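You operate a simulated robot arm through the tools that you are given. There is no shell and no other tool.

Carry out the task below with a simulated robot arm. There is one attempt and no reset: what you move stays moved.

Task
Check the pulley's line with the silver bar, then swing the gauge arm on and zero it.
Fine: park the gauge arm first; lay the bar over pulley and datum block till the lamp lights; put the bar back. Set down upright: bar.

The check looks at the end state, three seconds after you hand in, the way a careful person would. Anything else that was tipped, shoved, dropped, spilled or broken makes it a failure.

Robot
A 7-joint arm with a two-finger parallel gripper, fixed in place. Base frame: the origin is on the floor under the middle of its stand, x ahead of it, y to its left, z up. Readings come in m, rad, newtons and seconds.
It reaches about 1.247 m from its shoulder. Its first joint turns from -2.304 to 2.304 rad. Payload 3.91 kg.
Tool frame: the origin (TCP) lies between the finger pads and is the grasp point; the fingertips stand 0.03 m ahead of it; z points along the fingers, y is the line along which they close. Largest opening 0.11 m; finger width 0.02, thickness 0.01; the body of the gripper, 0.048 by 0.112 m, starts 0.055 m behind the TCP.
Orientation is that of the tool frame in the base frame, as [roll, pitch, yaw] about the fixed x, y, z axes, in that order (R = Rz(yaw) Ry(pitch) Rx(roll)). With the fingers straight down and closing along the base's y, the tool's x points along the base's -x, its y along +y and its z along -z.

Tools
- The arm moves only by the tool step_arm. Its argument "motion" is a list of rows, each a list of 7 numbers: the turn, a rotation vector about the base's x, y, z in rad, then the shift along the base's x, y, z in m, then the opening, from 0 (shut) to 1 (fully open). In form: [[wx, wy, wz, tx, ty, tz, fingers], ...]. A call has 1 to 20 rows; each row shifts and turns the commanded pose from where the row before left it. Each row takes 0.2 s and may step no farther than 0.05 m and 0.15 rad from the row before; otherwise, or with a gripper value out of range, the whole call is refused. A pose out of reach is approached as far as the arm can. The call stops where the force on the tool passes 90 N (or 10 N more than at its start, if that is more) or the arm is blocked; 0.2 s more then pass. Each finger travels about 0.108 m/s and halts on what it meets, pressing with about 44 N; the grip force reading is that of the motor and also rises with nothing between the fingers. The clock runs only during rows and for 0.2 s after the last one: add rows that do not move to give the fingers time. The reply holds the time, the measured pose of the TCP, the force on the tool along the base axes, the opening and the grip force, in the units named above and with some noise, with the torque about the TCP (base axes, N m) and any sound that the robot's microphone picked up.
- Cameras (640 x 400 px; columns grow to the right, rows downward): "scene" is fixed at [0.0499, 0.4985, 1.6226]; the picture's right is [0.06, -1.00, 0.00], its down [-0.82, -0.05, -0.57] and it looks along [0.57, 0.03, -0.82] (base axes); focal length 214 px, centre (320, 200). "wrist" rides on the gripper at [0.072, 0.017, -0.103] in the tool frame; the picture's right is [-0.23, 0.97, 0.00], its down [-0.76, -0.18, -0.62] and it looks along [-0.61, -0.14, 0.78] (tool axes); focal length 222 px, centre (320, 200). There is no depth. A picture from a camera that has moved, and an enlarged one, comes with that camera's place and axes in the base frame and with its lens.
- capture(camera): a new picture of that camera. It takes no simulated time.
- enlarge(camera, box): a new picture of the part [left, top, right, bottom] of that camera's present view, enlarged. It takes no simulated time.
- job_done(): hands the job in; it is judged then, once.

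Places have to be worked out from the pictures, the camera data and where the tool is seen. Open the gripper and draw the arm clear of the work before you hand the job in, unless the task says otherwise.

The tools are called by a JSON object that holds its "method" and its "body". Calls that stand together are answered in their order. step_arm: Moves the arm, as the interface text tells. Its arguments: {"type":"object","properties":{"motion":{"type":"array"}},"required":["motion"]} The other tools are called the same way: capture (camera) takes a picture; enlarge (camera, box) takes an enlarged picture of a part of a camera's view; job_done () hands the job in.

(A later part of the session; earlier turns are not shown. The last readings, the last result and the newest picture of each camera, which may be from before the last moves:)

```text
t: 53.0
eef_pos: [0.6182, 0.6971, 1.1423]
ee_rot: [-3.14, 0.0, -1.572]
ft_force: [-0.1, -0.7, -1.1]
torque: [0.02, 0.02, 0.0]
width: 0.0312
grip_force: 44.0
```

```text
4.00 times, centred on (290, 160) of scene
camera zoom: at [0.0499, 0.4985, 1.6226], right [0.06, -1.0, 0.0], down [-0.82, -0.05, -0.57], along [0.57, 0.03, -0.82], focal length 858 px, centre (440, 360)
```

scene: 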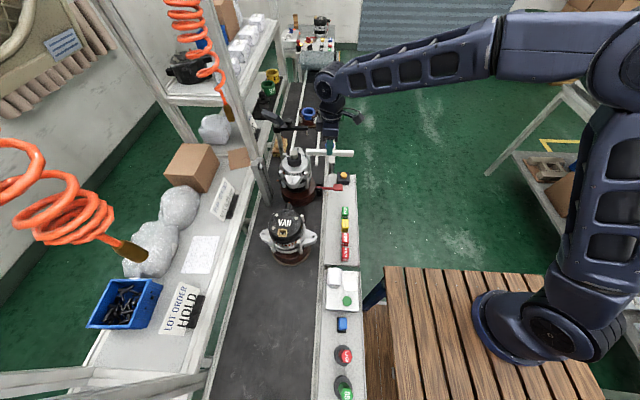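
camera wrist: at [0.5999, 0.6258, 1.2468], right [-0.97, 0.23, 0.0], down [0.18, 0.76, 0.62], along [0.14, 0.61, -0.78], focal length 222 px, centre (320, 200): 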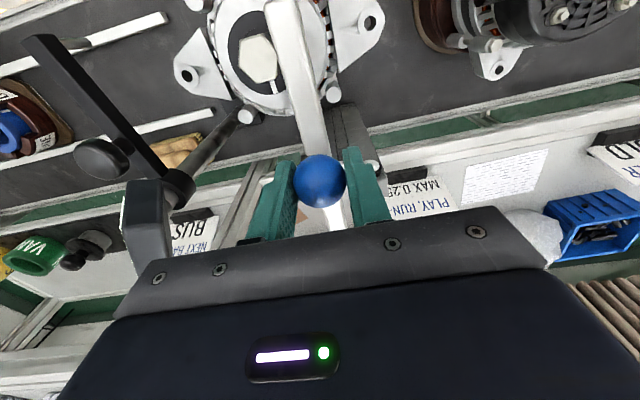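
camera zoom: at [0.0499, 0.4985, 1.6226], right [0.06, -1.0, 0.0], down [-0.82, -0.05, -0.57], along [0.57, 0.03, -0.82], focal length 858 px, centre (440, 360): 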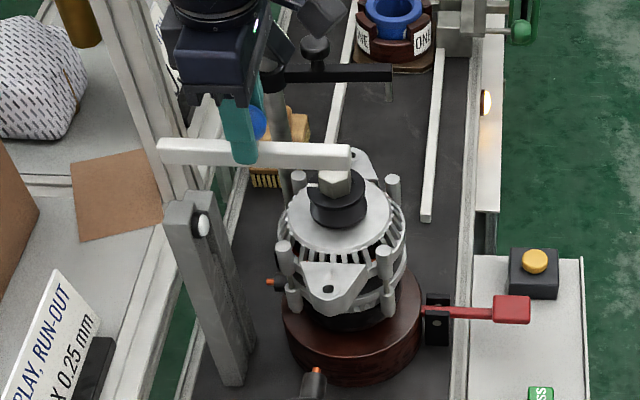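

The bar is level and sits beside the nut (nut's −x vertex ≈0.632±0.002). I'll shift +3 mm in x and descend partway to z≈1.098.

{"method": "step_arm", "body": {"motion": [[0, 0, 0, 0.003, 0, -0.01, 0.2], [0, 0, 0, 0, 0, -0.015, 0.2], [0, 0, 0, 0, 0, -0.012, 0.2], [0, 0, 0, 0, 0, -0.007, 0.2], [0, 0, 0, 0, 0, 0, 0.2]]}}

{"method": "enlarge", "body": {"camera": "scene", "box": [250, 120, 330, 180]}}

{"method": "enlarge", "body": {"camera": "wrist", "box": [220, 20, 420, 180]}}

```text
t: 54.2
eef_pos: [0.621, 0.6975, 1.0974]
ee_rot: [-3.14, 0.002, -1.572]
ft_force: [-0.2, 0.7, -1.5]
torque: [0.01, 0.02, 0.0]
width: 0.0311
grip_force: 44.0
```

```text
6.67 times, centred on (290, 150) of scene
camera zoom: at [0.0499, 0.4985, 1.6226], right [0.06, -1.0, 0.0], down [-0.82, -0.05, -0.57], along [0.57, 0.03, -0.82], focal length 1430 px, centre (520, 533)
```

zoom: 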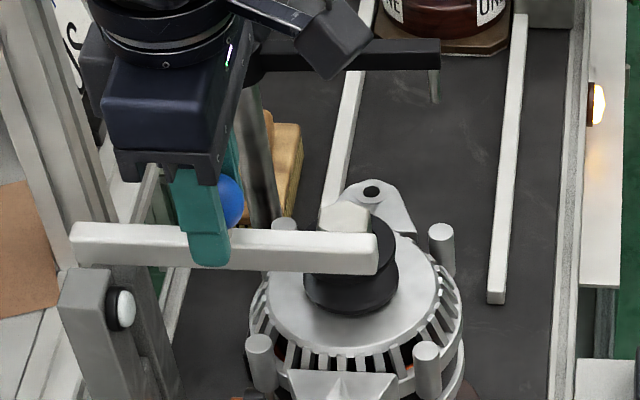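

```text
2.50 times, centred on (320, 100) of wrist
camera zoom: at [0.6027, 0.6267, 1.2018], right [-0.97, 0.23, 0.0], down [0.18, 0.76, 0.62], along [0.14, 0.61, -0.78], focal length 555 px, centre (320, 450)
```

zoom: 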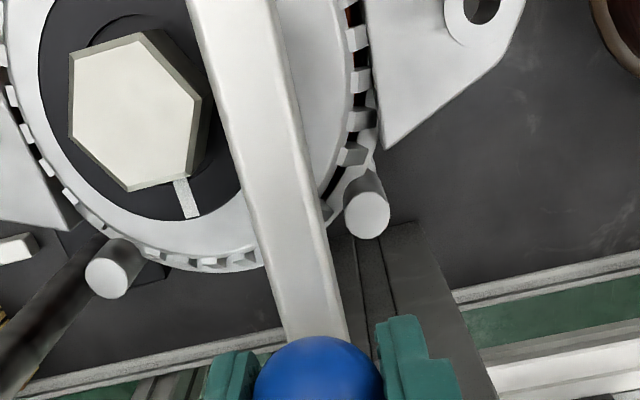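

The bar is ~3–4 mm clear of the nut and overlaps the rim by ~6–8 mm. I'll shift another 1.5 mm toward the nut and creep down watching the force.

{"method": "step_arm", "body": {"motion": [[0, 0, 0, 0.0015, 0, -0.004, 0.2], [0, 0, 0, 0, 0, -0.004, 0.2], [0, 0, 0, 0, 0, -0.003, 0.2], [0, 0, 0, 0, 0, 0, 0.2]]}}

{"method": "enlarge", "body": {"camera": "scene", "box": [250, 120, 330, 180]}}

{"method": "enlarge", "body": {"camera": "wrist", "box": [220, 0, 420, 160]}}

```text
t: 55.2
eef_pos: [0.6211, 0.6997, 1.0873]
ee_rot: [-3.14, 0.0, -1.57]
ft_force: [1.9, -0.1, 1.6]
torque: [-0.2, -0.08, 0.03]
width: 0.0309
grip_force: 44.0
```

```text
6.67 times, centred on (290, 150) of scene
camera zoom: at [0.0499, 0.4985, 1.6226], right [0.06, -1.0, 0.0], down [-0.82, -0.05, -0.57], along [0.57, 0.03, -0.82], focal length 1430 px, centre (520, 533)
```

zoom: 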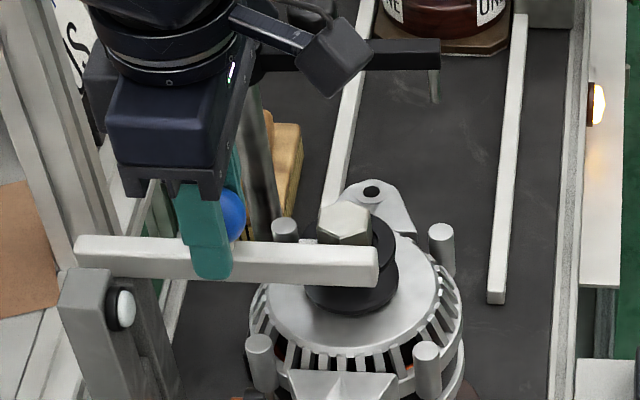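

```text
2.50 times, centred on (320, 80) of wrist
camera zoom: at [0.6038, 0.6275, 1.191], right [-0.97, 0.23, 0.0], down [0.18, 0.76, 0.62], along [0.14, 0.61, -0.78], focal length 555 px, centre (320, 500)
```

zoom: 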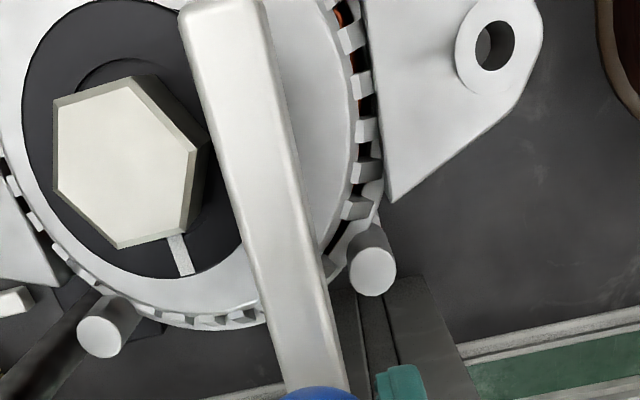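

First light contact (≈3 N up) appears on the pulley side (torque puts it at y≈0.636). I'll creep down another couple of millimetres so the datum end seats too.

{"method": "step_arm", "body": {"motion": [[0, 0, 0, 0, 0, -0.001, 0.2], [0, 0, 0, 0, 0, -0.001, 0.2], [0, 0, 0, 0, 0, 0, 0.2]]}}

{"method": "enlarge", "body": {"camera": "scene", "box": [245, 135, 325, 185]}}

```text
t: 56.0
eef_pos: [0.6226, 0.699, 1.0861]
ee_rot: [-3.137, 0.003, -1.571]
ft_force: [0.8, 3.3, 31.4]
torque: [-0.24, -0.05, 0.02]
width: 0.0312
grip_force: 43.6
```

```text
8.00 times, centred on (285, 160) of scene
camera zoom: at [0.0499, 0.4985, 1.6226], right [0.06, -1.0, 0.0], down [-0.82, -0.05, -0.57], along [0.57, 0.03, -0.82], focal length 1716 px, centre (600, 520)
```

zoom: 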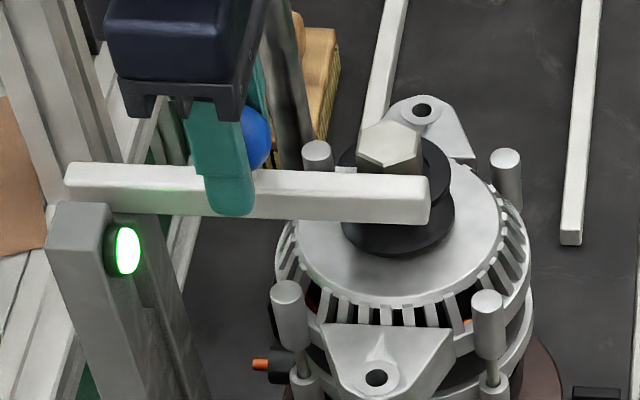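

The lamp lit green with both ends seated (31 N). I'll ease the pressure slightly and hold a moment to be sure it registers.

{"method": "step_arm", "body": {"motion": [[0, 0, 0, 0, 0, 0.0003, 0.2], [0, 0, 0, 0, 0, 0, 0.2], [0, 0, 0, 0, 0, 0, 0.2], [0, 0, 0, 0, 0, 0, 0.2], [0, 0, 0, 0, 0, 0, 0.2], [0, 0, 0, 0, 0, 0, 0.2]]}}

{"method": "enlarge", "body": {"camera": "scene", "box": [245, 135, 325, 185]}}

{"method": "capture", "body": {"camera": "wrist"}}

```text
t: 57.4
eef_pos: [0.6208, 0.6991, 1.085]
ee_rot: [-3.139, 0.001, -1.572]
ft_force: [2.6, 8.2, 37.4]
torque: [0.15, -0.14, 0.07]
width: 0.0313
grip_force: 44.3
```

```text
8.00 times, centred on (285, 160) of scene
camera zoom: at [0.0499, 0.4985, 1.6226], right [0.06, -1.0, 0.0], down [-0.82, -0.05, -0.57], along [0.57, 0.03, -0.82], focal length 1716 px, centre (600, 520)
```

zoom: 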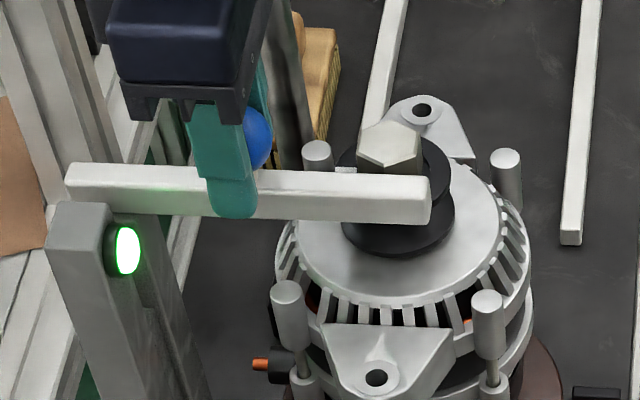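

```text
taken
camera wrist: at [0.6037, 0.6267, 1.1892], right [-0.97, 0.23, 0.0], down [0.18, 0.76, 0.62], along [0.14, 0.61, -0.78], focal length 222 px, centre (320, 200)
```

wrist: 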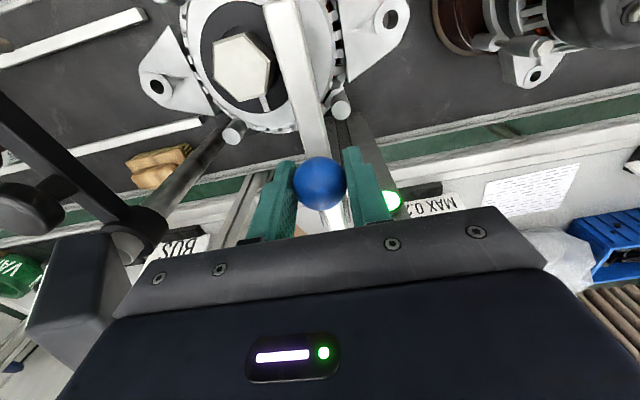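

The lamp stays lit. Now I'll lift the bar straight up and retreat toward −y.

{"method": "step_arm", "body": {"motion": [[0, 0, 0, 0, 0, 0.003, 0.2], [0, 0, 0, -0.001, 0, 0.007, 0.2], [0, 0, 0, -0.001, 0, 0.015, 0.2], [0, 0, 0, 0, 0, 0.02, 0.2], [0, 0, 0, 0, 0, 0.012, 0.2], [0, 0, 0, 0, 0, 0, 0.2]]}}

{"method": "enlarge", "body": {"camera": "scene", "box": [235, 115, 335, 185]}}

```text
t: 58.8
eef_pos: [0.6208, 0.6981, 1.141]
ee_rot: [-3.139, 0.0, -1.571]
ft_force: [0.0, -0.8, -2.6]
torque: [0.01, 0.02, -0.01]
width: 0.0313
grip_force: 43.5
```

```text
5.71 times, centred on (285, 150) of scene
camera zoom: at [0.0499, 0.4985, 1.6226], right [0.06, -1.0, 0.0], down [-0.82, -0.05, -0.57], along [0.57, 0.03, -0.82], focal length 1226 px, centre (520, 486)
```

zoom: 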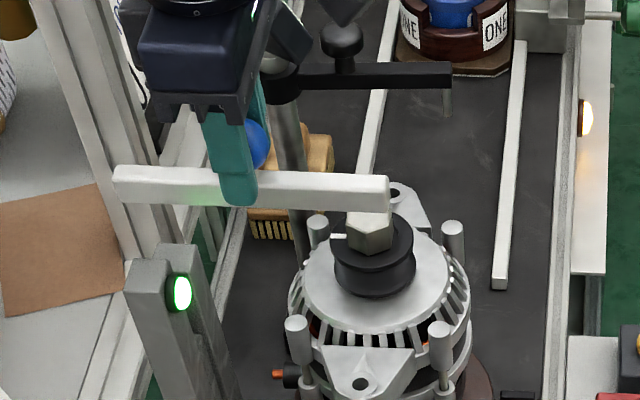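

The lamp is latched green. I'll retrace: back off −y, then return to the bar's home while rotating +90°.

{"method": "step_arm", "body": {"motion": [[0, 0, 0, 0, -0.015, 0, 0.2], [0, 0, 0, 0, -0.03, 0, 0.2], [0, 0, 0, 0, -0.035, 0, 0.2], [0, 0, 0, 0, -0.035, 0, 0.2], [0, 0, 0, 0, -0.035, 0, 0.2], [0, 0, 0, 0, -0.03, 0, 0.2], [0, 0, 0, 0, -0.018, 0, 0.2], [0, 0, 0, 0, 0, 0, 0.2]]}}

{"method": "step_arm", "body": {"motion": [[0, 0, 0, -0.027, 0, 0, 0.2], [0, 0, 0, -0.04, 0.002, 0, 0.2], [0, 0, 0, -0.04, 0.004, -0.003, 0.2], [0, 0, 0.1428, -0.04, 0.004, -0.005, 0.2], [0, 0, 0.1428, -0.04, 0.004, -0.005, 0.2], [0, 0, 0.1428, -0.04, 0.004, -0.005, 0.2], [0, 0, 0.1428, -0.04, 0.004, -0.005, 0.2], [0, 0, 0.1428, -0.04, 0.004, -0.005, 0.2], [0, 0, 0.1428, -0.04, 0.004, -0.005, 0.2], [0, 0, 0.1428, -0.04, 0.004, -0.005, 0.2], [0, 0, 0.1428, -0.04, 0.004, -0.005, 0.2], [0, 0, 0.1428, -0.04, 0.004, -0.005, 0.2], [0, 0, 0.1428, -0.035, 0.004, -0.005, 0.2], [0, 0, 0.1428, -0.02, 0.004, -0.005, 0.2], [0, 0, 0, 0, 0, 0, 0.2]]}}

{"method": "capture", "body": {"camera": "wrist"}}

{"method": "capture", "body": {"camera": "scene"}}

```text
t: 60.6
eef_pos: [0.6194, 0.5001, 1.1403]
ee_rot: [-3.14, 0.0, -1.571]
ft_force: [-0.3, -0.7, -1.6]
torque: [0.01, 0.02, 0.02]
width: 0.031
grip_force: 43.8
```

```text
t: 63.8
eef_pos: [0.0996, 0.548, 1.0824]
ee_rot: [-3.139, 0.0, 0.0]
ft_force: [1.0, 0.0, -1.7]
torque: [0.03, 0.0, 0.0]
width: 0.0309
grip_force: 44.4
```

```text
taken
camera wrist: at [0.1692, 0.5319, 1.1862], right [-0.23, -0.97, 0.0], down [-0.76, 0.18, 0.62], along [-0.61, 0.14, -0.78], focal length 222 px, centre (320, 200)
```

wrist: 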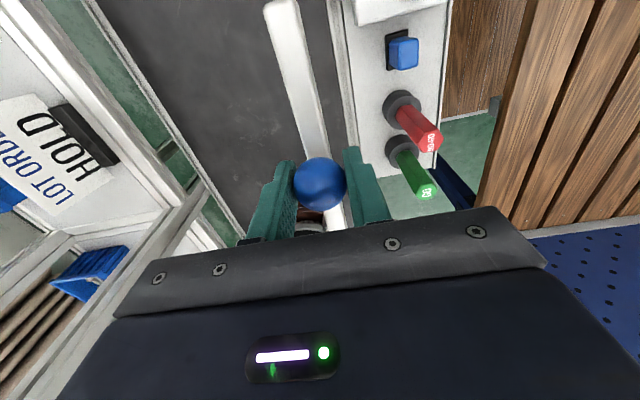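

```text
taken
```

scene: 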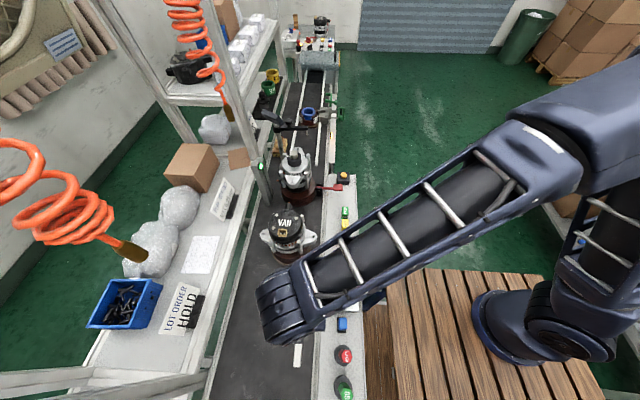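

Same attitude as before. Now I'll return toward the rail at low height and stop above the home spot.

{"method": "step_arm", "body": {"motion": [[0, 0, 0, 0, 0, -0.02, 0.2], [0, 0, 0, 0, 0, -0.03, 0.2], [0, 0, 0, 0, 0.015, -0.03, 0.2], [0, 0, 0, 0, 0.03, -0.03, 0.2], [0, 0, 0, 0, 0.035, -0.02, 0.2], [0, 0, 0, 0, 0.035, 0, 0.2], [0, 0, 0, 0, 0.035, 0, 0.2], [0, 0, 0, 0, 0.035, 0, 0.2], [0, 0, 0, 0, 0.03, -0.01, 0.2], [0, 0, 0, 0, 0.02, -0.02, 0.2], [0, 0, 0, -0.0005, 0.0123, -0.01, 0.2], [0, 0, 0, 0, 0, 0, 0.2], [0, 0, 0, 0, 0, 0, 0.2]]}}

{"method": "capture", "body": {"camera": "wrist"}}

{"method": "capture", "body": {"camera": "scene"}}

```text
t: 66.6
eef_pos: [0.0994, 0.7981, 0.9115]
ee_rot: [-3.14, 0.001, -0.001]
ft_force: [0.5, -0.9, -0.7]
torque: [0.01, -0.03, 0.04]
width: 0.0311
grip_force: 43.7
```

```text
taken
camera wrist: at [0.171, 0.7827, 1.0151], right [-0.23, -0.97, 0.0], down [-0.76, 0.18, 0.62], along [-0.61, 0.14, -0.78], focal length 222 px, centre (320, 200)
```

wrist: 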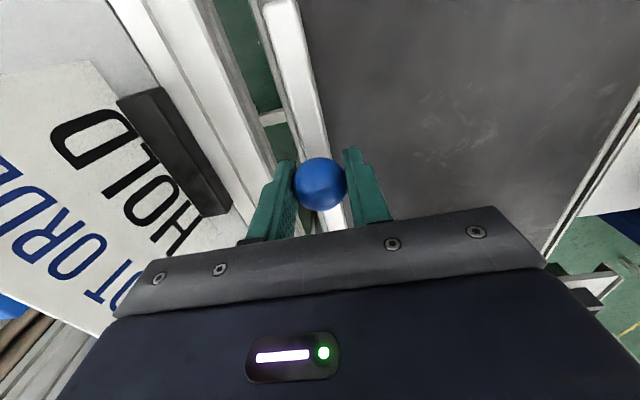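

```text
taken
```

scene: 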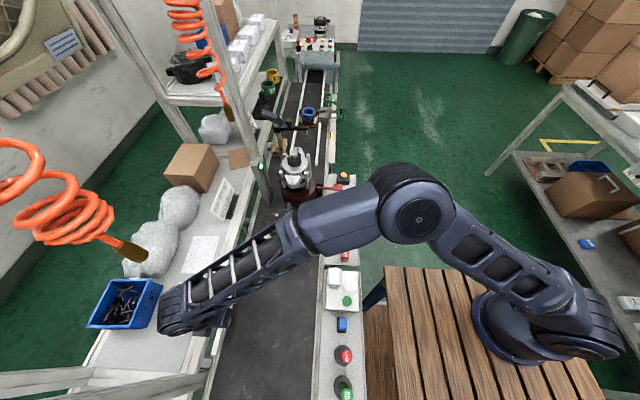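

By the camera pose, I'm ~3.6 mm too far in +y relative to the pick-up pose. I'll correct this and descend to ~8 mm above the original height.

{"method": "step_arm", "body": {"motion": [[0, 0, 0, -0.0004, -0.0018, -0.01, 0.2], [0, 0, 0, -0.0003, -0.0018, -0.015, 0.2], [0, 0, 0, 0, 0, -0.017, 0.2], [0, 0, 0, 0, 0, -0.01, 0.2], [0, 0, 0, 0, 0, 0, 0.2], [0, 0, 0, 0, 0, 0, 0.2]]}}

{"method": "enlarge", "body": {"camera": "wrist", "box": [220, 80, 420, 230]}}

```text
t: 68.0
eef_pos: [0.0967, 0.7944, 0.8591]
ee_rot: [-3.139, 0.0, -0.002]
ft_force: [0.6, 0.5, -2.7]
torque: [0.03, 0.0, -0.01]
width: 0.0311
grip_force: 44.2
```

```text
2.67 times, centred on (320, 155) of wrist
camera zoom: at [0.1679, 0.7785, 0.9643], right [-0.23, -0.97, 0.0], down [-0.76, 0.18, 0.62], along [-0.61, 0.14, -0.78], focal length 592 px, centre (320, 320)
```

zoom: 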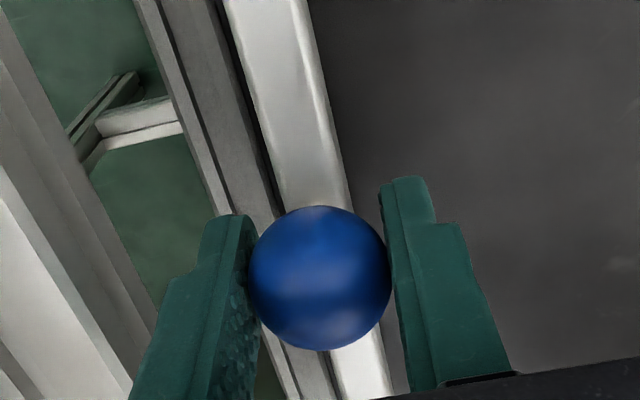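

I'll correct x by +2.4 mm, and creep down to contact (the ball slid ~2–3 mm up in the fingers during pressing, so contact is expected near TCP z≈0.848).

{"method": "step_arm", "body": {"motion": [[0, 0, 0, 0.0024, 0.0004, -0.003, 0.2], [0, 0, 0, 0, 0, -0.003, 0.2], [0, 0, 0, 0, 0, -0.002, 0.2], [0, 0, 0, 0, 0, 0, 0.2], [0, 0, 0, 0, 0, 0, 0.2]]}}

{"method": "enlarge", "body": {"camera": "wrist", "box": [220, 80, 420, 230]}}

```text
t: 69.2
eef_pos: [0.0994, 0.7935, 0.852]
ee_rot: [-3.14, 0.002, 0.001]
ft_force: [0.2, -0.4, -2.2]
torque: [-0.03, 0.03, 0.02]
width: 0.0314
grip_force: 43.7
```

```text
2.67 times, centred on (320, 155) of wrist
camera zoom: at [0.1711, 0.7776, 0.9566], right [-0.23, -0.97, 0.0], down [-0.76, 0.18, 0.62], along [-0.61, 0.14, -0.78], focal length 592 px, centre (320, 320)
```

zoom: 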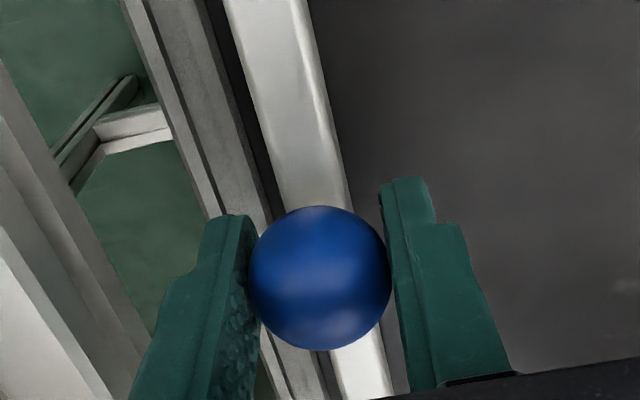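

Still free. I'll correct y by +1.2 mm and lower 1 mm at a time.

{"method": "step_arm", "body": {"motion": [[0, 0, 0, -0.0005, 0.0012, -0.001, 0.2], [0, 0, 0, 0, 0, -0.001, 0.2], [0, 0, 0, 0, 0, 0, 0.2]]}}

{"method": "step_arm", "body": {"motion": [[0, 0, 0, 0, 0, -0.001, 0.2], [0, 0, 0, 0, 0, 0, 0.2]]}}

```text
t: 70.0
eef_pos: [0.0984, 0.7945, 0.8516]
ee_rot: [-3.14, -0.001, -0.001]
ft_force: [-0.3, 0.3, -1.4]
torque: [0.03, 0.0, -0.01]
width: 0.0312
grip_force: 44.4
```

```text
t: 70.6
eef_pos: [0.0983, 0.7951, 0.8501]
ee_rot: [-3.14, -0.001, -0.001]
ft_force: [-0.9, 0.3, -1.4]
torque: [-0.03, 0.02, -0.03]
width: 0.0308
grip_force: 44.0
```

Still carrying the weight (−1.4 N); I'll continue creeping down in 1 mm steps.

{"method": "step_arm", "body": {"motion": [[0, 0, 0, 0, 0, -0.001, 0.2], [0, 0, 0, 0, 0, 0, 0.2]]}}

{"method": "step_arm", "body": {"motion": [[0, 0, 0, 0, 0, -0.001, 0.2], [0, 0, 0, 0, 0, 0, 0.2]]}}

```text
t: 71.2
eef_pos: [0.0996, 0.7951, 0.8488]
ee_rot: [-3.14, 0.001, 0.0]
ft_force: [0.3, -0.6, 2.2]
torque: [-0.07, -0.34, -0.1]
width: 0.031
grip_force: 44.3
```

```text
t: 71.8
eef_pos: [0.0986, 0.7953, 0.8498]
ee_rot: [-3.139, 0.001, 0.001]
ft_force: [2.5, -1.7, 10.9]
torque: [-0.09, -1.2, -0.05]
width: 0.0309
grip_force: 44.4
```

Contact is at the bar's +x end (slight pitch). One more millimetre should level it within the grip, then I'll check.

{"method": "step_arm", "body": {"motion": [[0, 0, 0, 0, 0, -0.001, 0.2], [0, 0, 0, 0, 0, 0, 0.2]]}}

{"method": "enlarge", "body": {"camera": "wrist", "box": [220, 80, 420, 230]}}

{"method": "enlarge", "body": {"camera": "scene", "box": [190, 280, 260, 370]}}

```text
t: 72.4
eef_pos: [0.1, 0.796, 0.8479]
ee_rot: [-3.137, 0.003, 0.0]
ft_force: [1.5, 2.6, 25.3]
torque: [-0.01, -0.2, 0.03]
width: 0.0309
grip_force: 43.7
```

```text
2.67 times, centred on (320, 155) of wrist
camera zoom: at [0.1705, 0.779, 0.9529], right [-0.23, -0.97, 0.0], down [-0.76, 0.18, 0.62], along [-0.61, 0.15, -0.78], focal length 592 px, centre (320, 320)
```

zoom: 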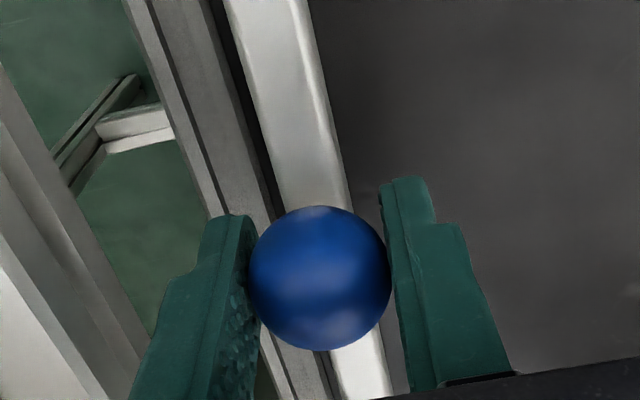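

```text
4.44 times, centred on (225, 325) of scene
camera zoom: at [0.0499, 0.4985, 1.6226], right [0.06, -1.0, 0.0], down [-0.82, -0.05, -0.57], along [0.57, 0.03, -0.82], focal length 953 px, centre (742, -356)
```

zoom: 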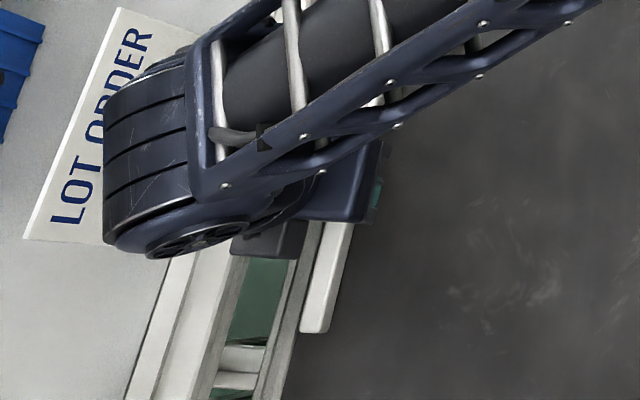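

The bar is now flat on the belt (25 N, almost no torque) and at the original x,y. I'll ease off the pressure and open the fingers narrowly, then check.

{"method": "step_arm", "body": {"motion": [[0, 0, 0, 0, 0, 0.001, 0.2], [0, 0, 0, 0, 0, 0, 0.33], [0, 0, 0, 0, 0, 0, 0.4], [0, 0, 0, 0, 0, 0, 0.4]]}}

{"method": "enlarge", "body": {"camera": "wrist", "box": [220, 80, 420, 230]}}

```text
t: 73.4
eef_pos: [0.0996, 0.7953, 0.8479]
ee_rot: [-3.14, 0.0, -0.001]
ft_force: [0.2, 0.3, -0.3]
torque: [0.01, -0.02, 0.02]
width: 0.0441
grip_force: 0.0
```

```text
2.67 times, centred on (320, 155) of wrist
camera zoom: at [0.1704, 0.7787, 0.9514], right [-0.23, -0.97, 0.0], down [-0.76, 0.18, 0.62], along [-0.61, 0.14, -0.78], focal length 592 px, centre (320, 320)
```

zoom: 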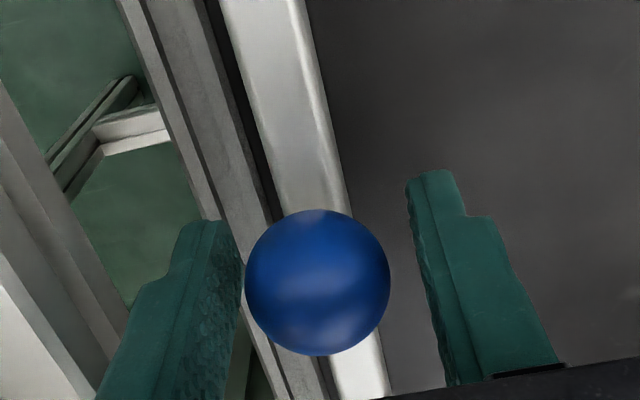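

Released cleanly. I'll rise straight up and compare the bar's place with its original one.

{"method": "step_arm", "body": {"motion": [[0, 0, 0, 0, 0, 0.015, 0.4], [0, 0, 0, 0, 0, 0.025, 0.4], [0, 0, 0, 0, 0, 0.03, 0.4], [0, 0, 0, 0, -0.02, 0.02, 0.5], [0, 0, 0, 0.013, -0.035, 0.01, 0.7], [0, 0, 0, 0.013, -0.035, 0.01, 1], [0, 0, 0, 0.013, -0.01, 0.01, 1], [0, 0, 0, 0, 0, 0, 1]]}}

{"method": "enlarge", "body": {"camera": "wrist", "box": [230, 80, 410, 220]}}

{"method": "capture", "body": {"camera": "wrist"}}

```text
t: 75.2
eef_pos: [0.138, 0.6953, 0.9705]
ee_rot: [-3.14, 0.001, 0.0]
ft_force: [0.0, -0.6, 0.0]
torque: [-0.01, 0.01, -0.02]
width: 0.11
grip_force: 0.0
```

```text
2.86 times, centred on (320, 150) of wrist
camera zoom: at [0.2099, 0.6788, 1.0734], right [-0.23, -0.97, 0.0], down [-0.76, 0.18, 0.62], along [-0.61, 0.14, -0.78], focal length 635 px, centre (320, 343)
```

zoom: 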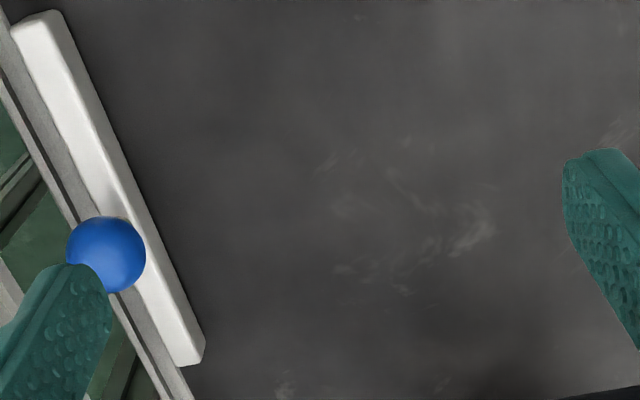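

```text
taken
camera wrist: at [0.2099, 0.6788, 1.0734], right [-0.23, -0.97, 0.0], down [-0.76, 0.18, 0.62], along [-0.61, 0.14, -0.78], focal length 222 px, centre (320, 200)
```

wrist: 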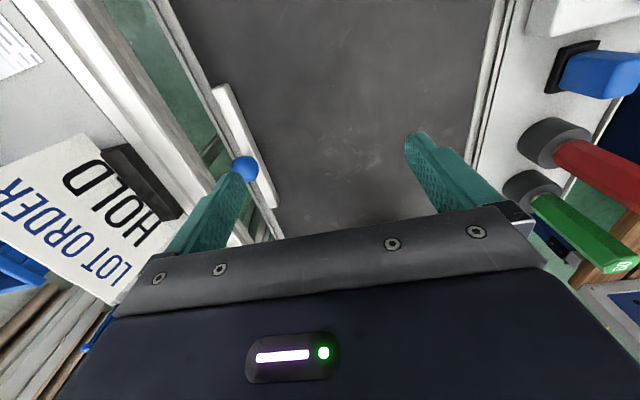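

The bar is back on its spot, upright (ball again at ≈(0.098, 0.797)). Now I'll travel back to the gauge with yaw −1.50 to swing the arm on.

{"method": "step_arm", "body": {"motion": [[0, 0, 0, 0, -0.04, 0.01, 1], [0, 0, 0, 0, -0.04, 0.01, 1], [0, 0, 0, 0, -0.04, 0.01, 1], [0, 0, 0, 0, -0.04, 0.01, 1], [0, 0, 0, 0, -0.035, 0.01, 1], [0, 0, -0.1157, 0.0435, 0, 0.012, 1], [0, 0, -0.1157, 0.0435, 0, 0.012, 1], [0, 0, -0.1157, 0.0435, 0, 0.012, 1], [0, 0, -0.1157, 0.0435, 0, 0.012, 1], [0, 0, -0.1157, 0.0435, 0, 0.012, 1], [0, 0, -0.1157, 0.0435, 0, 0.012, 1], [0, 0, -0.1157, 0.0435, 0, 0.012, 1], [0, 0, -0.1157, 0.0435, 0, 0.012, 1], [0, 0, -0.1157, 0.0435, 0, 0.012, 1], [0, 0, -0.1157, 0.0435, 0, 0.012, 1], [0, 0, -0.1157, 0.0435, 0, 0.012, 1], [0, 0, -0.1157, 0.0435, 0, 0.012, 1], [0, 0, -0.1157, 0.0435, 0, 0.012, 0.6], [0, 0, 0, 0, 0, 0, 0.42]]}}

{"method": "capture", "body": {"camera": "scene"}}

{"method": "enlarge", "body": {"camera": "scene", "box": [190, 280, 260, 370]}}

{"method": "capture", "body": {"camera": "wrist"}}

```text
t: 79.2
eef_pos: [0.7029, 0.4982, 1.1738]
ee_rot: [-3.14, 0.0, -1.506]
ft_force: [-0.6, 0.0, -0.2]
torque: [0.01, -0.02, 0.02]
width: 0.0463
grip_force: 0.1
```

```text
taken
```

scene: 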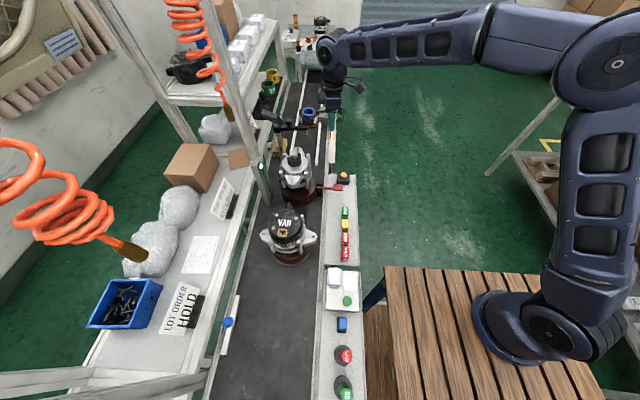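

```text
4.44 times, centred on (225, 325) of scene
camera zoom: at [0.0499, 0.4985, 1.6226], right [0.06, -1.0, 0.0], down [-0.82, -0.05, -0.57], along [0.57, 0.03, -0.82], focal length 953 px, centre (742, -356)
```

zoom: 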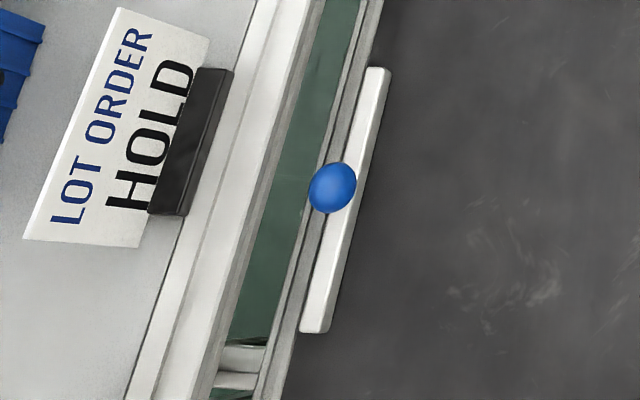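

```text
taken
camera wrist: at [0.6901, 0.4259, 1.2781], right [-0.99, 0.16, 0.0], down [0.13, 0.77, 0.62], along [0.1, 0.62, -0.78], focal length 222 px, centre (320, 200)
```

wrist: 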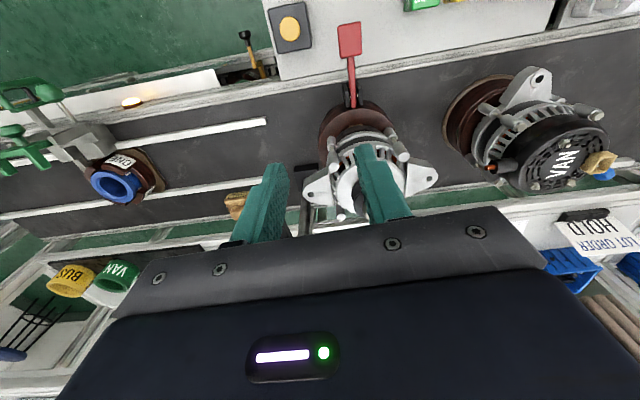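

The bar is in place as originally. Now I'll approach the gauge knob from the −y side along the arm, fingers narrow and above arm height.

{"method": "step_arm", "body": {"motion": [[0, 0, 0, 0.025, 0.03, 0.005, 0.42], [0, 0, 0, 0.025, 0.03, 0, 0.42], [0, 0, 0, 0.0227, 0.03, 0, 0.42], [0, 0, 0, 0, 0.03, 0, 0.42], [0, 0, 0, 0, 0, 0, 0.42]]}}

{"method": "capture", "body": {"camera": "wrist"}}

{"method": "enlarge", "body": {"camera": "wrist", "box": [220, 60, 420, 220]}}

```text
t: 80.4
eef_pos: [0.7743, 0.6197, 1.1783]
ee_rot: [-3.139, 0.002, -1.505]
ft_force: [0.5, 0.3, 1.3]
torque: [0.04, -0.01, -0.03]
width: 0.0463
grip_force: 0.1
```

```text
taken
camera wrist: at [0.7624, 0.547, 1.2828], right [-0.99, 0.16, 0.0], down [0.13, 0.77, 0.62], along [0.1, 0.62, -0.78], focal length 222 px, centre (320, 200)
```

wrist: 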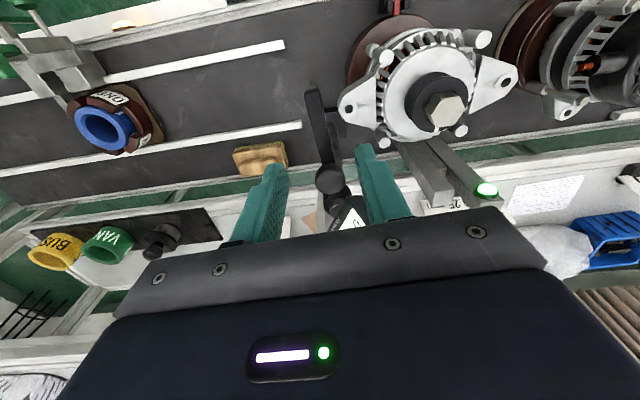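

```text
2.50 times, centred on (320, 140) of wrist
camera zoom: at [0.7624, 0.547, 1.2828], right [-0.99, 0.16, 0.0], down [0.13, 0.77, 0.62], along [0.1, 0.62, -0.78], focal length 555 px, centre (320, 350)
```

zoom: 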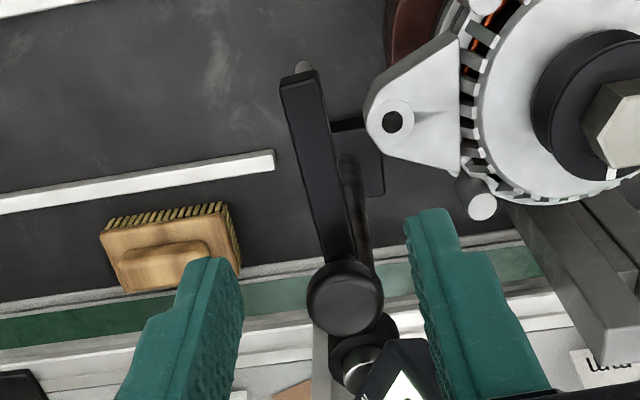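

The arm stayed parked with the knob at ≈(0.772, 0.6626). I'll lower the half-open fingers around it.

{"method": "step_arm", "body": {"motion": [[0, 0, 0, -0.001, 0.012, -0.02, 0.42], [0, 0, 0, -0.0005, 0.015, -0.025, 0.42], [0, 0, 0, 0, 0.0148, -0.0243, 0.42], [0, 0, 0, 0, 0, 0, 0.42]]}}

{"method": "enlarge", "body": {"camera": "wrist", "box": [220, 60, 420, 220]}}

```text
t: 81.4
eef_pos: [0.771, 0.6626, 1.1083]
ee_rot: [-3.141, 0.001, -1.503]
ft_force: [0.9, 0.2, 0.2]
torque: [-0.04, -0.01, -0.01]
width: 0.0461
grip_force: 0.1
```

```text
2.50 times, centred on (320, 140) of wrist
camera zoom: at [0.7578, 0.5906, 1.2136], right [-0.99, 0.16, 0.0], down [0.13, 0.77, 0.62], along [0.1, 0.62, -0.78], focal length 555 px, centre (320, 350)
```

zoom: 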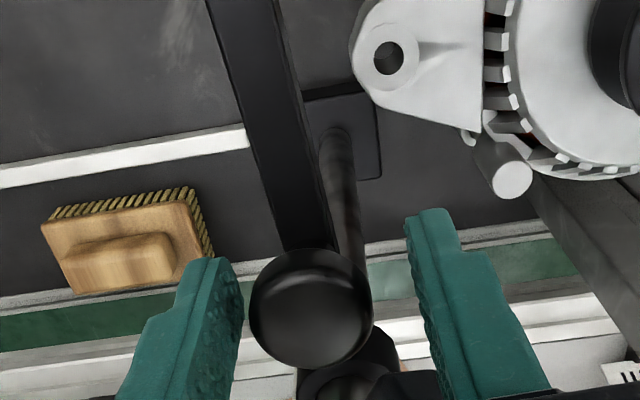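

The knob is between the fingers. I'll narrow to a loose cage, then swing the arm clockwise along a re-fitted circle (centre (0.773, 0.7166), r≈0.0555).

{"method": "step_arm", "body": {"motion": [[0, 0, 0, 0.002, -0.0015, 0, 0.36], [0, 0, 0, 0, 0, 0, 0.33], [0, 0, -0.1, -0.0055, 0.0002, 0, 0.33], [0, 0, -0.1, -0.0055, 0.0008, 0, 0.33], [0, 0, -0.1, -0.0054, 0.0014, 0, 0.33], [0, 0, -0.1, -0.0052, 0.0018, 0, 0.33], [0, 0, -0.1, -0.0049, 0.0024, 0, 0.33], [0, 0, 0, 0, 0, 0, 0.33]]}}

{"method": "enlarge", "body": {"camera": "wrist", "box": [220, 40, 420, 220]}}

{"method": "enlarge", "body": {"camera": "scene", "box": [250, 90, 330, 160]}}

```text
t: 83.2
eef_pos: [0.7506, 0.6671, 1.1106]
ee_rot: [-3.14, 0.0, -2.004]
ft_force: [0.6, -0.2, 0.0]
torque: [-0.01, 0.0, -0.02]
width: 0.0366
grip_force: 0.0
```

```text
2.22 times, centred on (320, 130) of wrist
camera zoom: at [0.7028, 0.6093, 1.2147], right [-0.79, 0.62, 0.0], down [0.48, 0.62, 0.62], along [0.39, 0.49, -0.78], focal length 494 px, centre (320, 356)
```

zoom: 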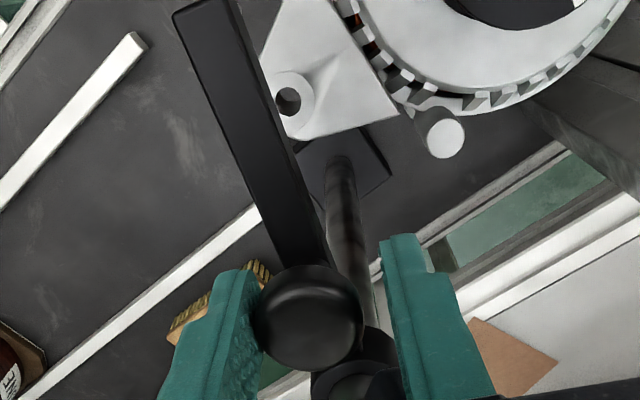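

```text
5.71 times, centred on (290, 125) of scene
camera zoom: at [0.0499, 0.4985, 1.6226], right [0.06, -1.0, 0.0], down [-0.82, -0.05, -0.57], along [0.57, 0.03, -0.82], focal length 1226 px, centre (491, 629)
```

zoom: 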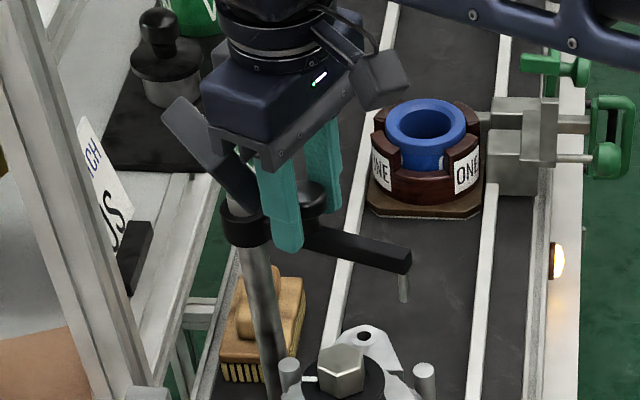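

The arm follows freely. I'll continue with four more arc steps.

{"method": "step_arm", "body": {"motion": [[0, 0, -0.1, -0.0048, 0.0029, 0, 0.33], [0, 0, -0.1, -0.0044, 0.0033, 0, 0.33], [0, 0, -0.1, -0.0041, 0.0037, 0, 0.33], [0, 0, -0.1, -0.0037, 0.0041, 0, 0.33], [0, 0, 0, 0, 0, 0, 0.33]]}}

{"method": "enlarge", "body": {"camera": "wrist", "box": [220, 0, 420, 220]}}

{"method": "enlarge", "body": {"camera": "scene", "box": [250, 90, 330, 160]}}

```text
t: 84.4
eef_pos: [0.734, 0.6814, 1.1095]
ee_rot: [-3.14, 0.0, -2.405]
ft_force: [-0.4, 0.3, 0.7]
torque: [0.03, 0.02, 0.01]
width: 0.0361
grip_force: 0.1
```

```text
1.82 times, centred on (320, 110) of wrist
camera zoom: at [0.6668, 0.647, 1.2136], right [-0.49, 0.87, 0.0], down [0.68, 0.38, 0.62], along [0.55, 0.3, -0.78], focal length 404 px, centre (320, 364)
```

zoom: 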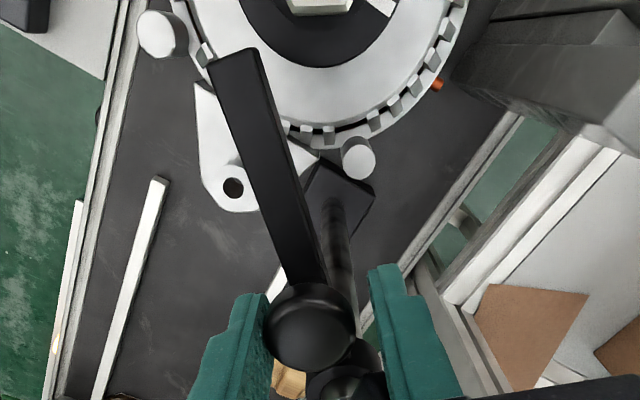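

```text
5.71 times, centred on (290, 125) of scene
camera zoom: at [0.0499, 0.4985, 1.6226], right [0.06, -1.0, 0.0], down [-0.82, -0.05, -0.57], along [0.57, 0.03, -0.82], focal length 1226 px, centre (491, 629)
```

zoom: 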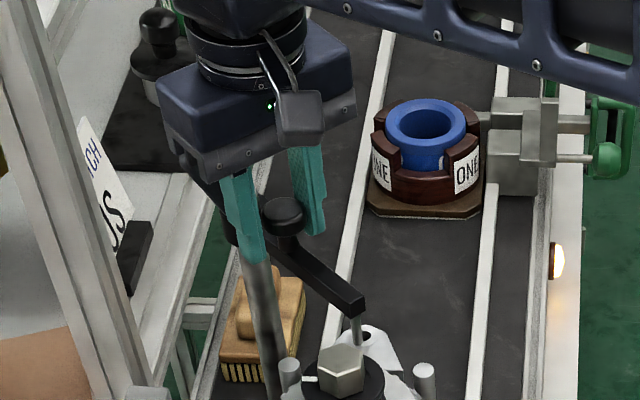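

The arm is at ≈222.7° (originally 215.2°). I'll move to the original grip pose and close on the knob to bring it fully home, watching the force.

{"method": "step_arm", "body": {"motion": [[0, 0, -0.06, -0.0036, 0.0029, 0, 0.33], [0, 0, -0.06, -0.0036, 0.0029, 0, 0.33], [0, 0, 0, 0, 0, 0, 0.28], [0, 0, 0, 0, 0, 0, 0.24], [0, 0, 0, 0, 0, 0, 0.24]]}}

{"method": "enlarge", "body": {"camera": "wrist", "box": [220, 0, 420, 220]}}

{"method": "enlarge", "body": {"camera": "scene", "box": [250, 90, 330, 160]}}

```text
t: 85.6
eef_pos: [0.7265, 0.6871, 1.1097]
ee_rot: [-3.139, 0.001, -2.526]
ft_force: [3.6, -10.2, -0.9]
torque: [-0.16, 0.05, -0.04]
width: 0.0316
grip_force: 5.1
```

```text
1.82 times, centred on (320, 110) of wrist
camera zoom: at [0.6564, 0.66, 1.2144], right [-0.38, 0.93, 0.0], down [0.72, 0.3, 0.62], along [0.58, 0.23, -0.78], focal length 404 px, centre (320, 364)
```

zoom: 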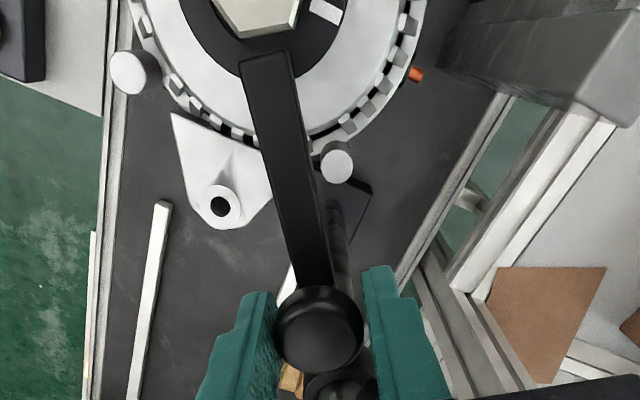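

```text
5.71 times, centred on (290, 125) of scene
camera zoom: at [0.0499, 0.4985, 1.6226], right [0.06, -1.0, 0.0], down [-0.82, -0.05, -0.57], along [0.57, 0.03, -0.82], focal length 1226 px, centre (491, 629)
```

zoom: 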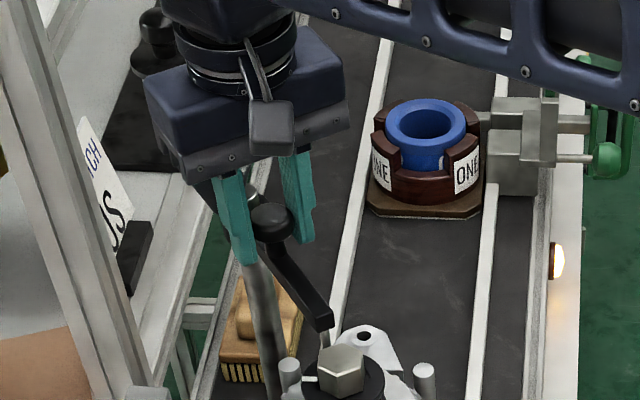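

The arm is back at its original angle and meets its stop (~10 N). I'll open and check that it stays, then back away to read the display.

{"method": "step_arm", "body": {"motion": [[0, 0, 0, 0, 0, 0, 0.33], [0, 0, 0, 0, 0, 0, 0.45], [0, 0, 0, 0, 0, 0, 0.5], [0, 0, 0, 0, 0, 0.02, 0.5], [0, 0, 0, 0, 0, 0.025, 0.5], [0, 0, 0, -0.01, -0.01, 0.03, 0.5], [0, 0, 0, -0.02, -0.02, 0.03, 0.8], [0, 0, 0, 0, 0, 0, 1]]}}

{"method": "capture", "body": {"camera": "wrist"}}

{"method": "enlarge", "body": {"camera": "wrist", "box": [240, 80, 420, 220]}}

{"method": "enlarge", "body": {"camera": "scene", "box": [250, 90, 330, 160]}}

```text
t: 87.4
eef_pos: [0.6972, 0.6555, 1.2154]
ee_rot: [-3.14, -0.001, -2.524]
ft_force: [0.6, -0.4, -0.3]
torque: [0.0, 0.01, 0.03]
width: 0.11
grip_force: 0.1
```

```text
taken
camera wrist: at [0.6274, 0.6286, 1.3188], right [-0.38, 0.93, 0.0], down [0.72, 0.3, 0.62], along [0.58, 0.23, -0.78], focal length 222 px, centre (320, 200)
```

wrist: 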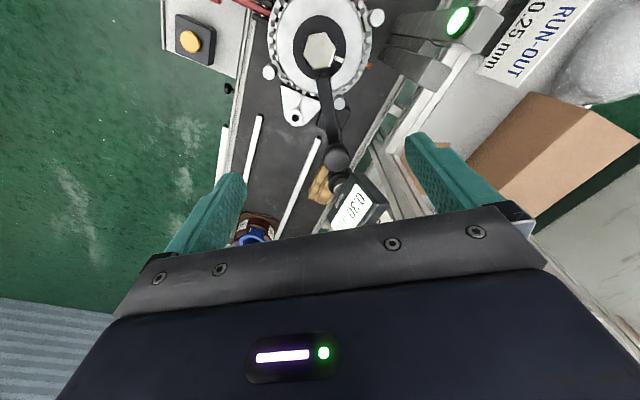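

```text
2.86 times, centred on (330, 150) of wrist
camera zoom: at [0.6274, 0.6286, 1.3188], right [-0.38, 0.93, 0.0], down [0.72, 0.3, 0.62], along [0.58, 0.23, -0.78], focal length 635 px, centre (291, 343)
```

zoom: 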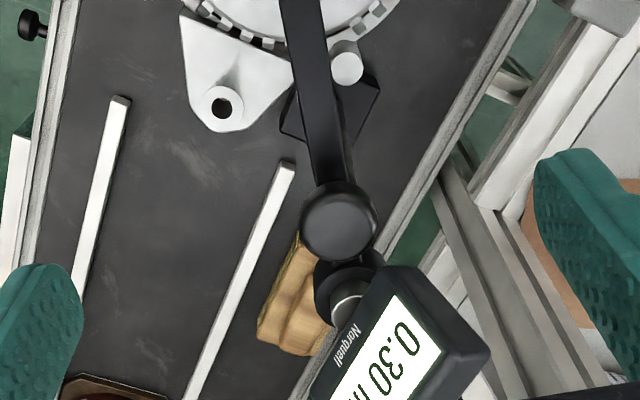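

```text
5.71 times, centred on (290, 125) of scene
camera zoom: at [0.0499, 0.4985, 1.6226], right [0.06, -1.0, 0.0], down [-0.82, -0.05, -0.57], along [0.57, 0.03, -0.82], focal length 1226 px, centre (491, 629)
```

zoom: 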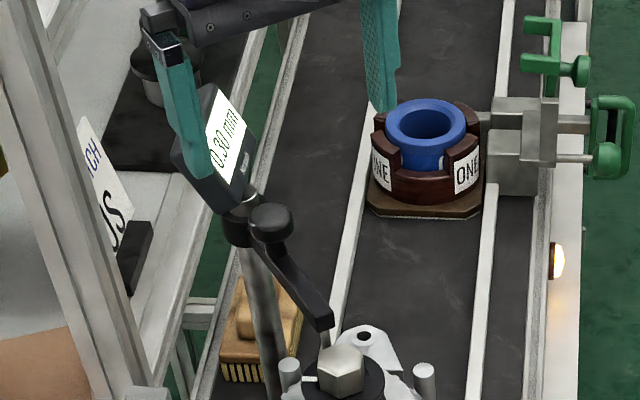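

The gauge arm is on and reads 0.30 mm; the lamp stays green. Now I'll go over to the yellow ZERO button, turning the wrist and closing the fingers.

{"method": "step_arm", "body": {"motion": [[0, 0, 0.136, 0.005, -0.037, 0, 0.8], [0, 0, 0.136, 0.005, -0.037, 0, 0.5], [0, 0, 0.136, 0.005, -0.037, 0, 0.2], [0, 0, 0.136, 0.005, -0.037, 0, 0], [0, 0, 0.136, 0.005, -0.037, 0, 0], [0, 0, 0.136, 0.005, -0.037, 0, 0], [0, 0, 0.137, 0.005, -0.037, 0, 0], [0, 0, 0, 0, 0, -0.04, 0], [0, 0, 0, 0, 0, -0.04, 0], [0, 0, 0, 0, 0, -0.04, 0], [0, 0, 0, 0, 0, 0, 0]]}}

{"method": "capture", "body": {"camera": "wrist"}}

{"method": "enlarge", "body": {"camera": "wrist", "box": [240, 60, 420, 200]}}

{"method": "enlarge", "body": {"camera": "scene", "box": [260, 100, 380, 200]}}

```text
t: 89.8
eef_pos: [0.7296, 0.4008, 1.0955]
ee_rot: [-3.139, 0.001, -1.571]
ft_force: [-0.4, 0.7, 0.2]
torque: [-0.01, -0.01, 0.01]
width: 0.0
grip_force: 37.8
```

```text
taken
camera wrist: at [0.7122, 0.3295, 1.2001], right [-0.97, 0.23, 0.0], down [0.18, 0.76, 0.62], along [0.14, 0.61, -0.78], focal length 222 px, centre (320, 200)
```

wrist: 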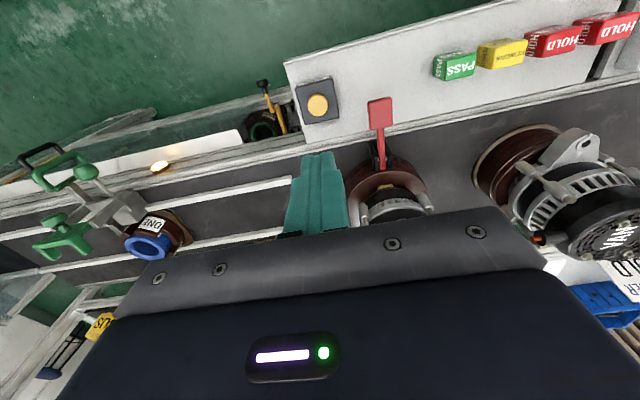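

```text
2.86 times, centred on (330, 130) of wrist
camera zoom: at [0.7122, 0.3295, 1.2001], right [-0.97, 0.23, 0.0], down [0.18, 0.76, 0.62], along [0.14, 0.61, -0.78], focal length 635 px, centre (291, 400)
```

zoom: 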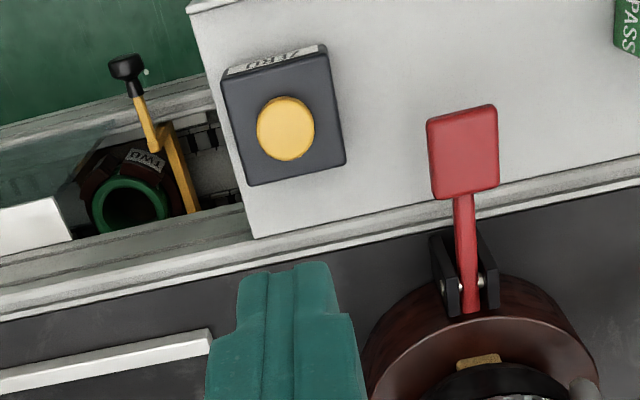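

```text
4.00 times, centred on (320, 150) of scene
camera zoom: at [0.0499, 0.4985, 1.6226], right [0.06, -1.0, 0.0], down [-0.82, -0.05, -0.57], along [0.57, 0.03, -0.82], focal length 858 px, centre (320, 400)
```

zoom: 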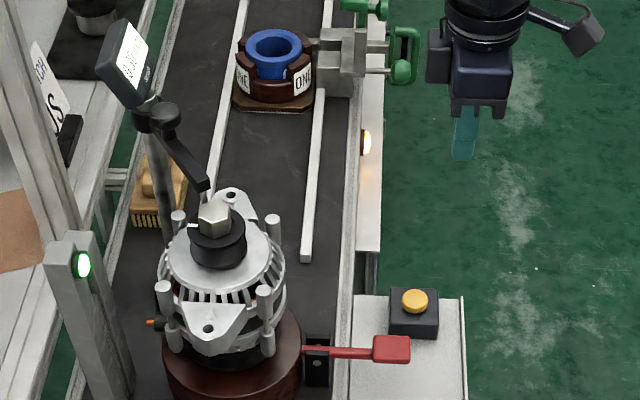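

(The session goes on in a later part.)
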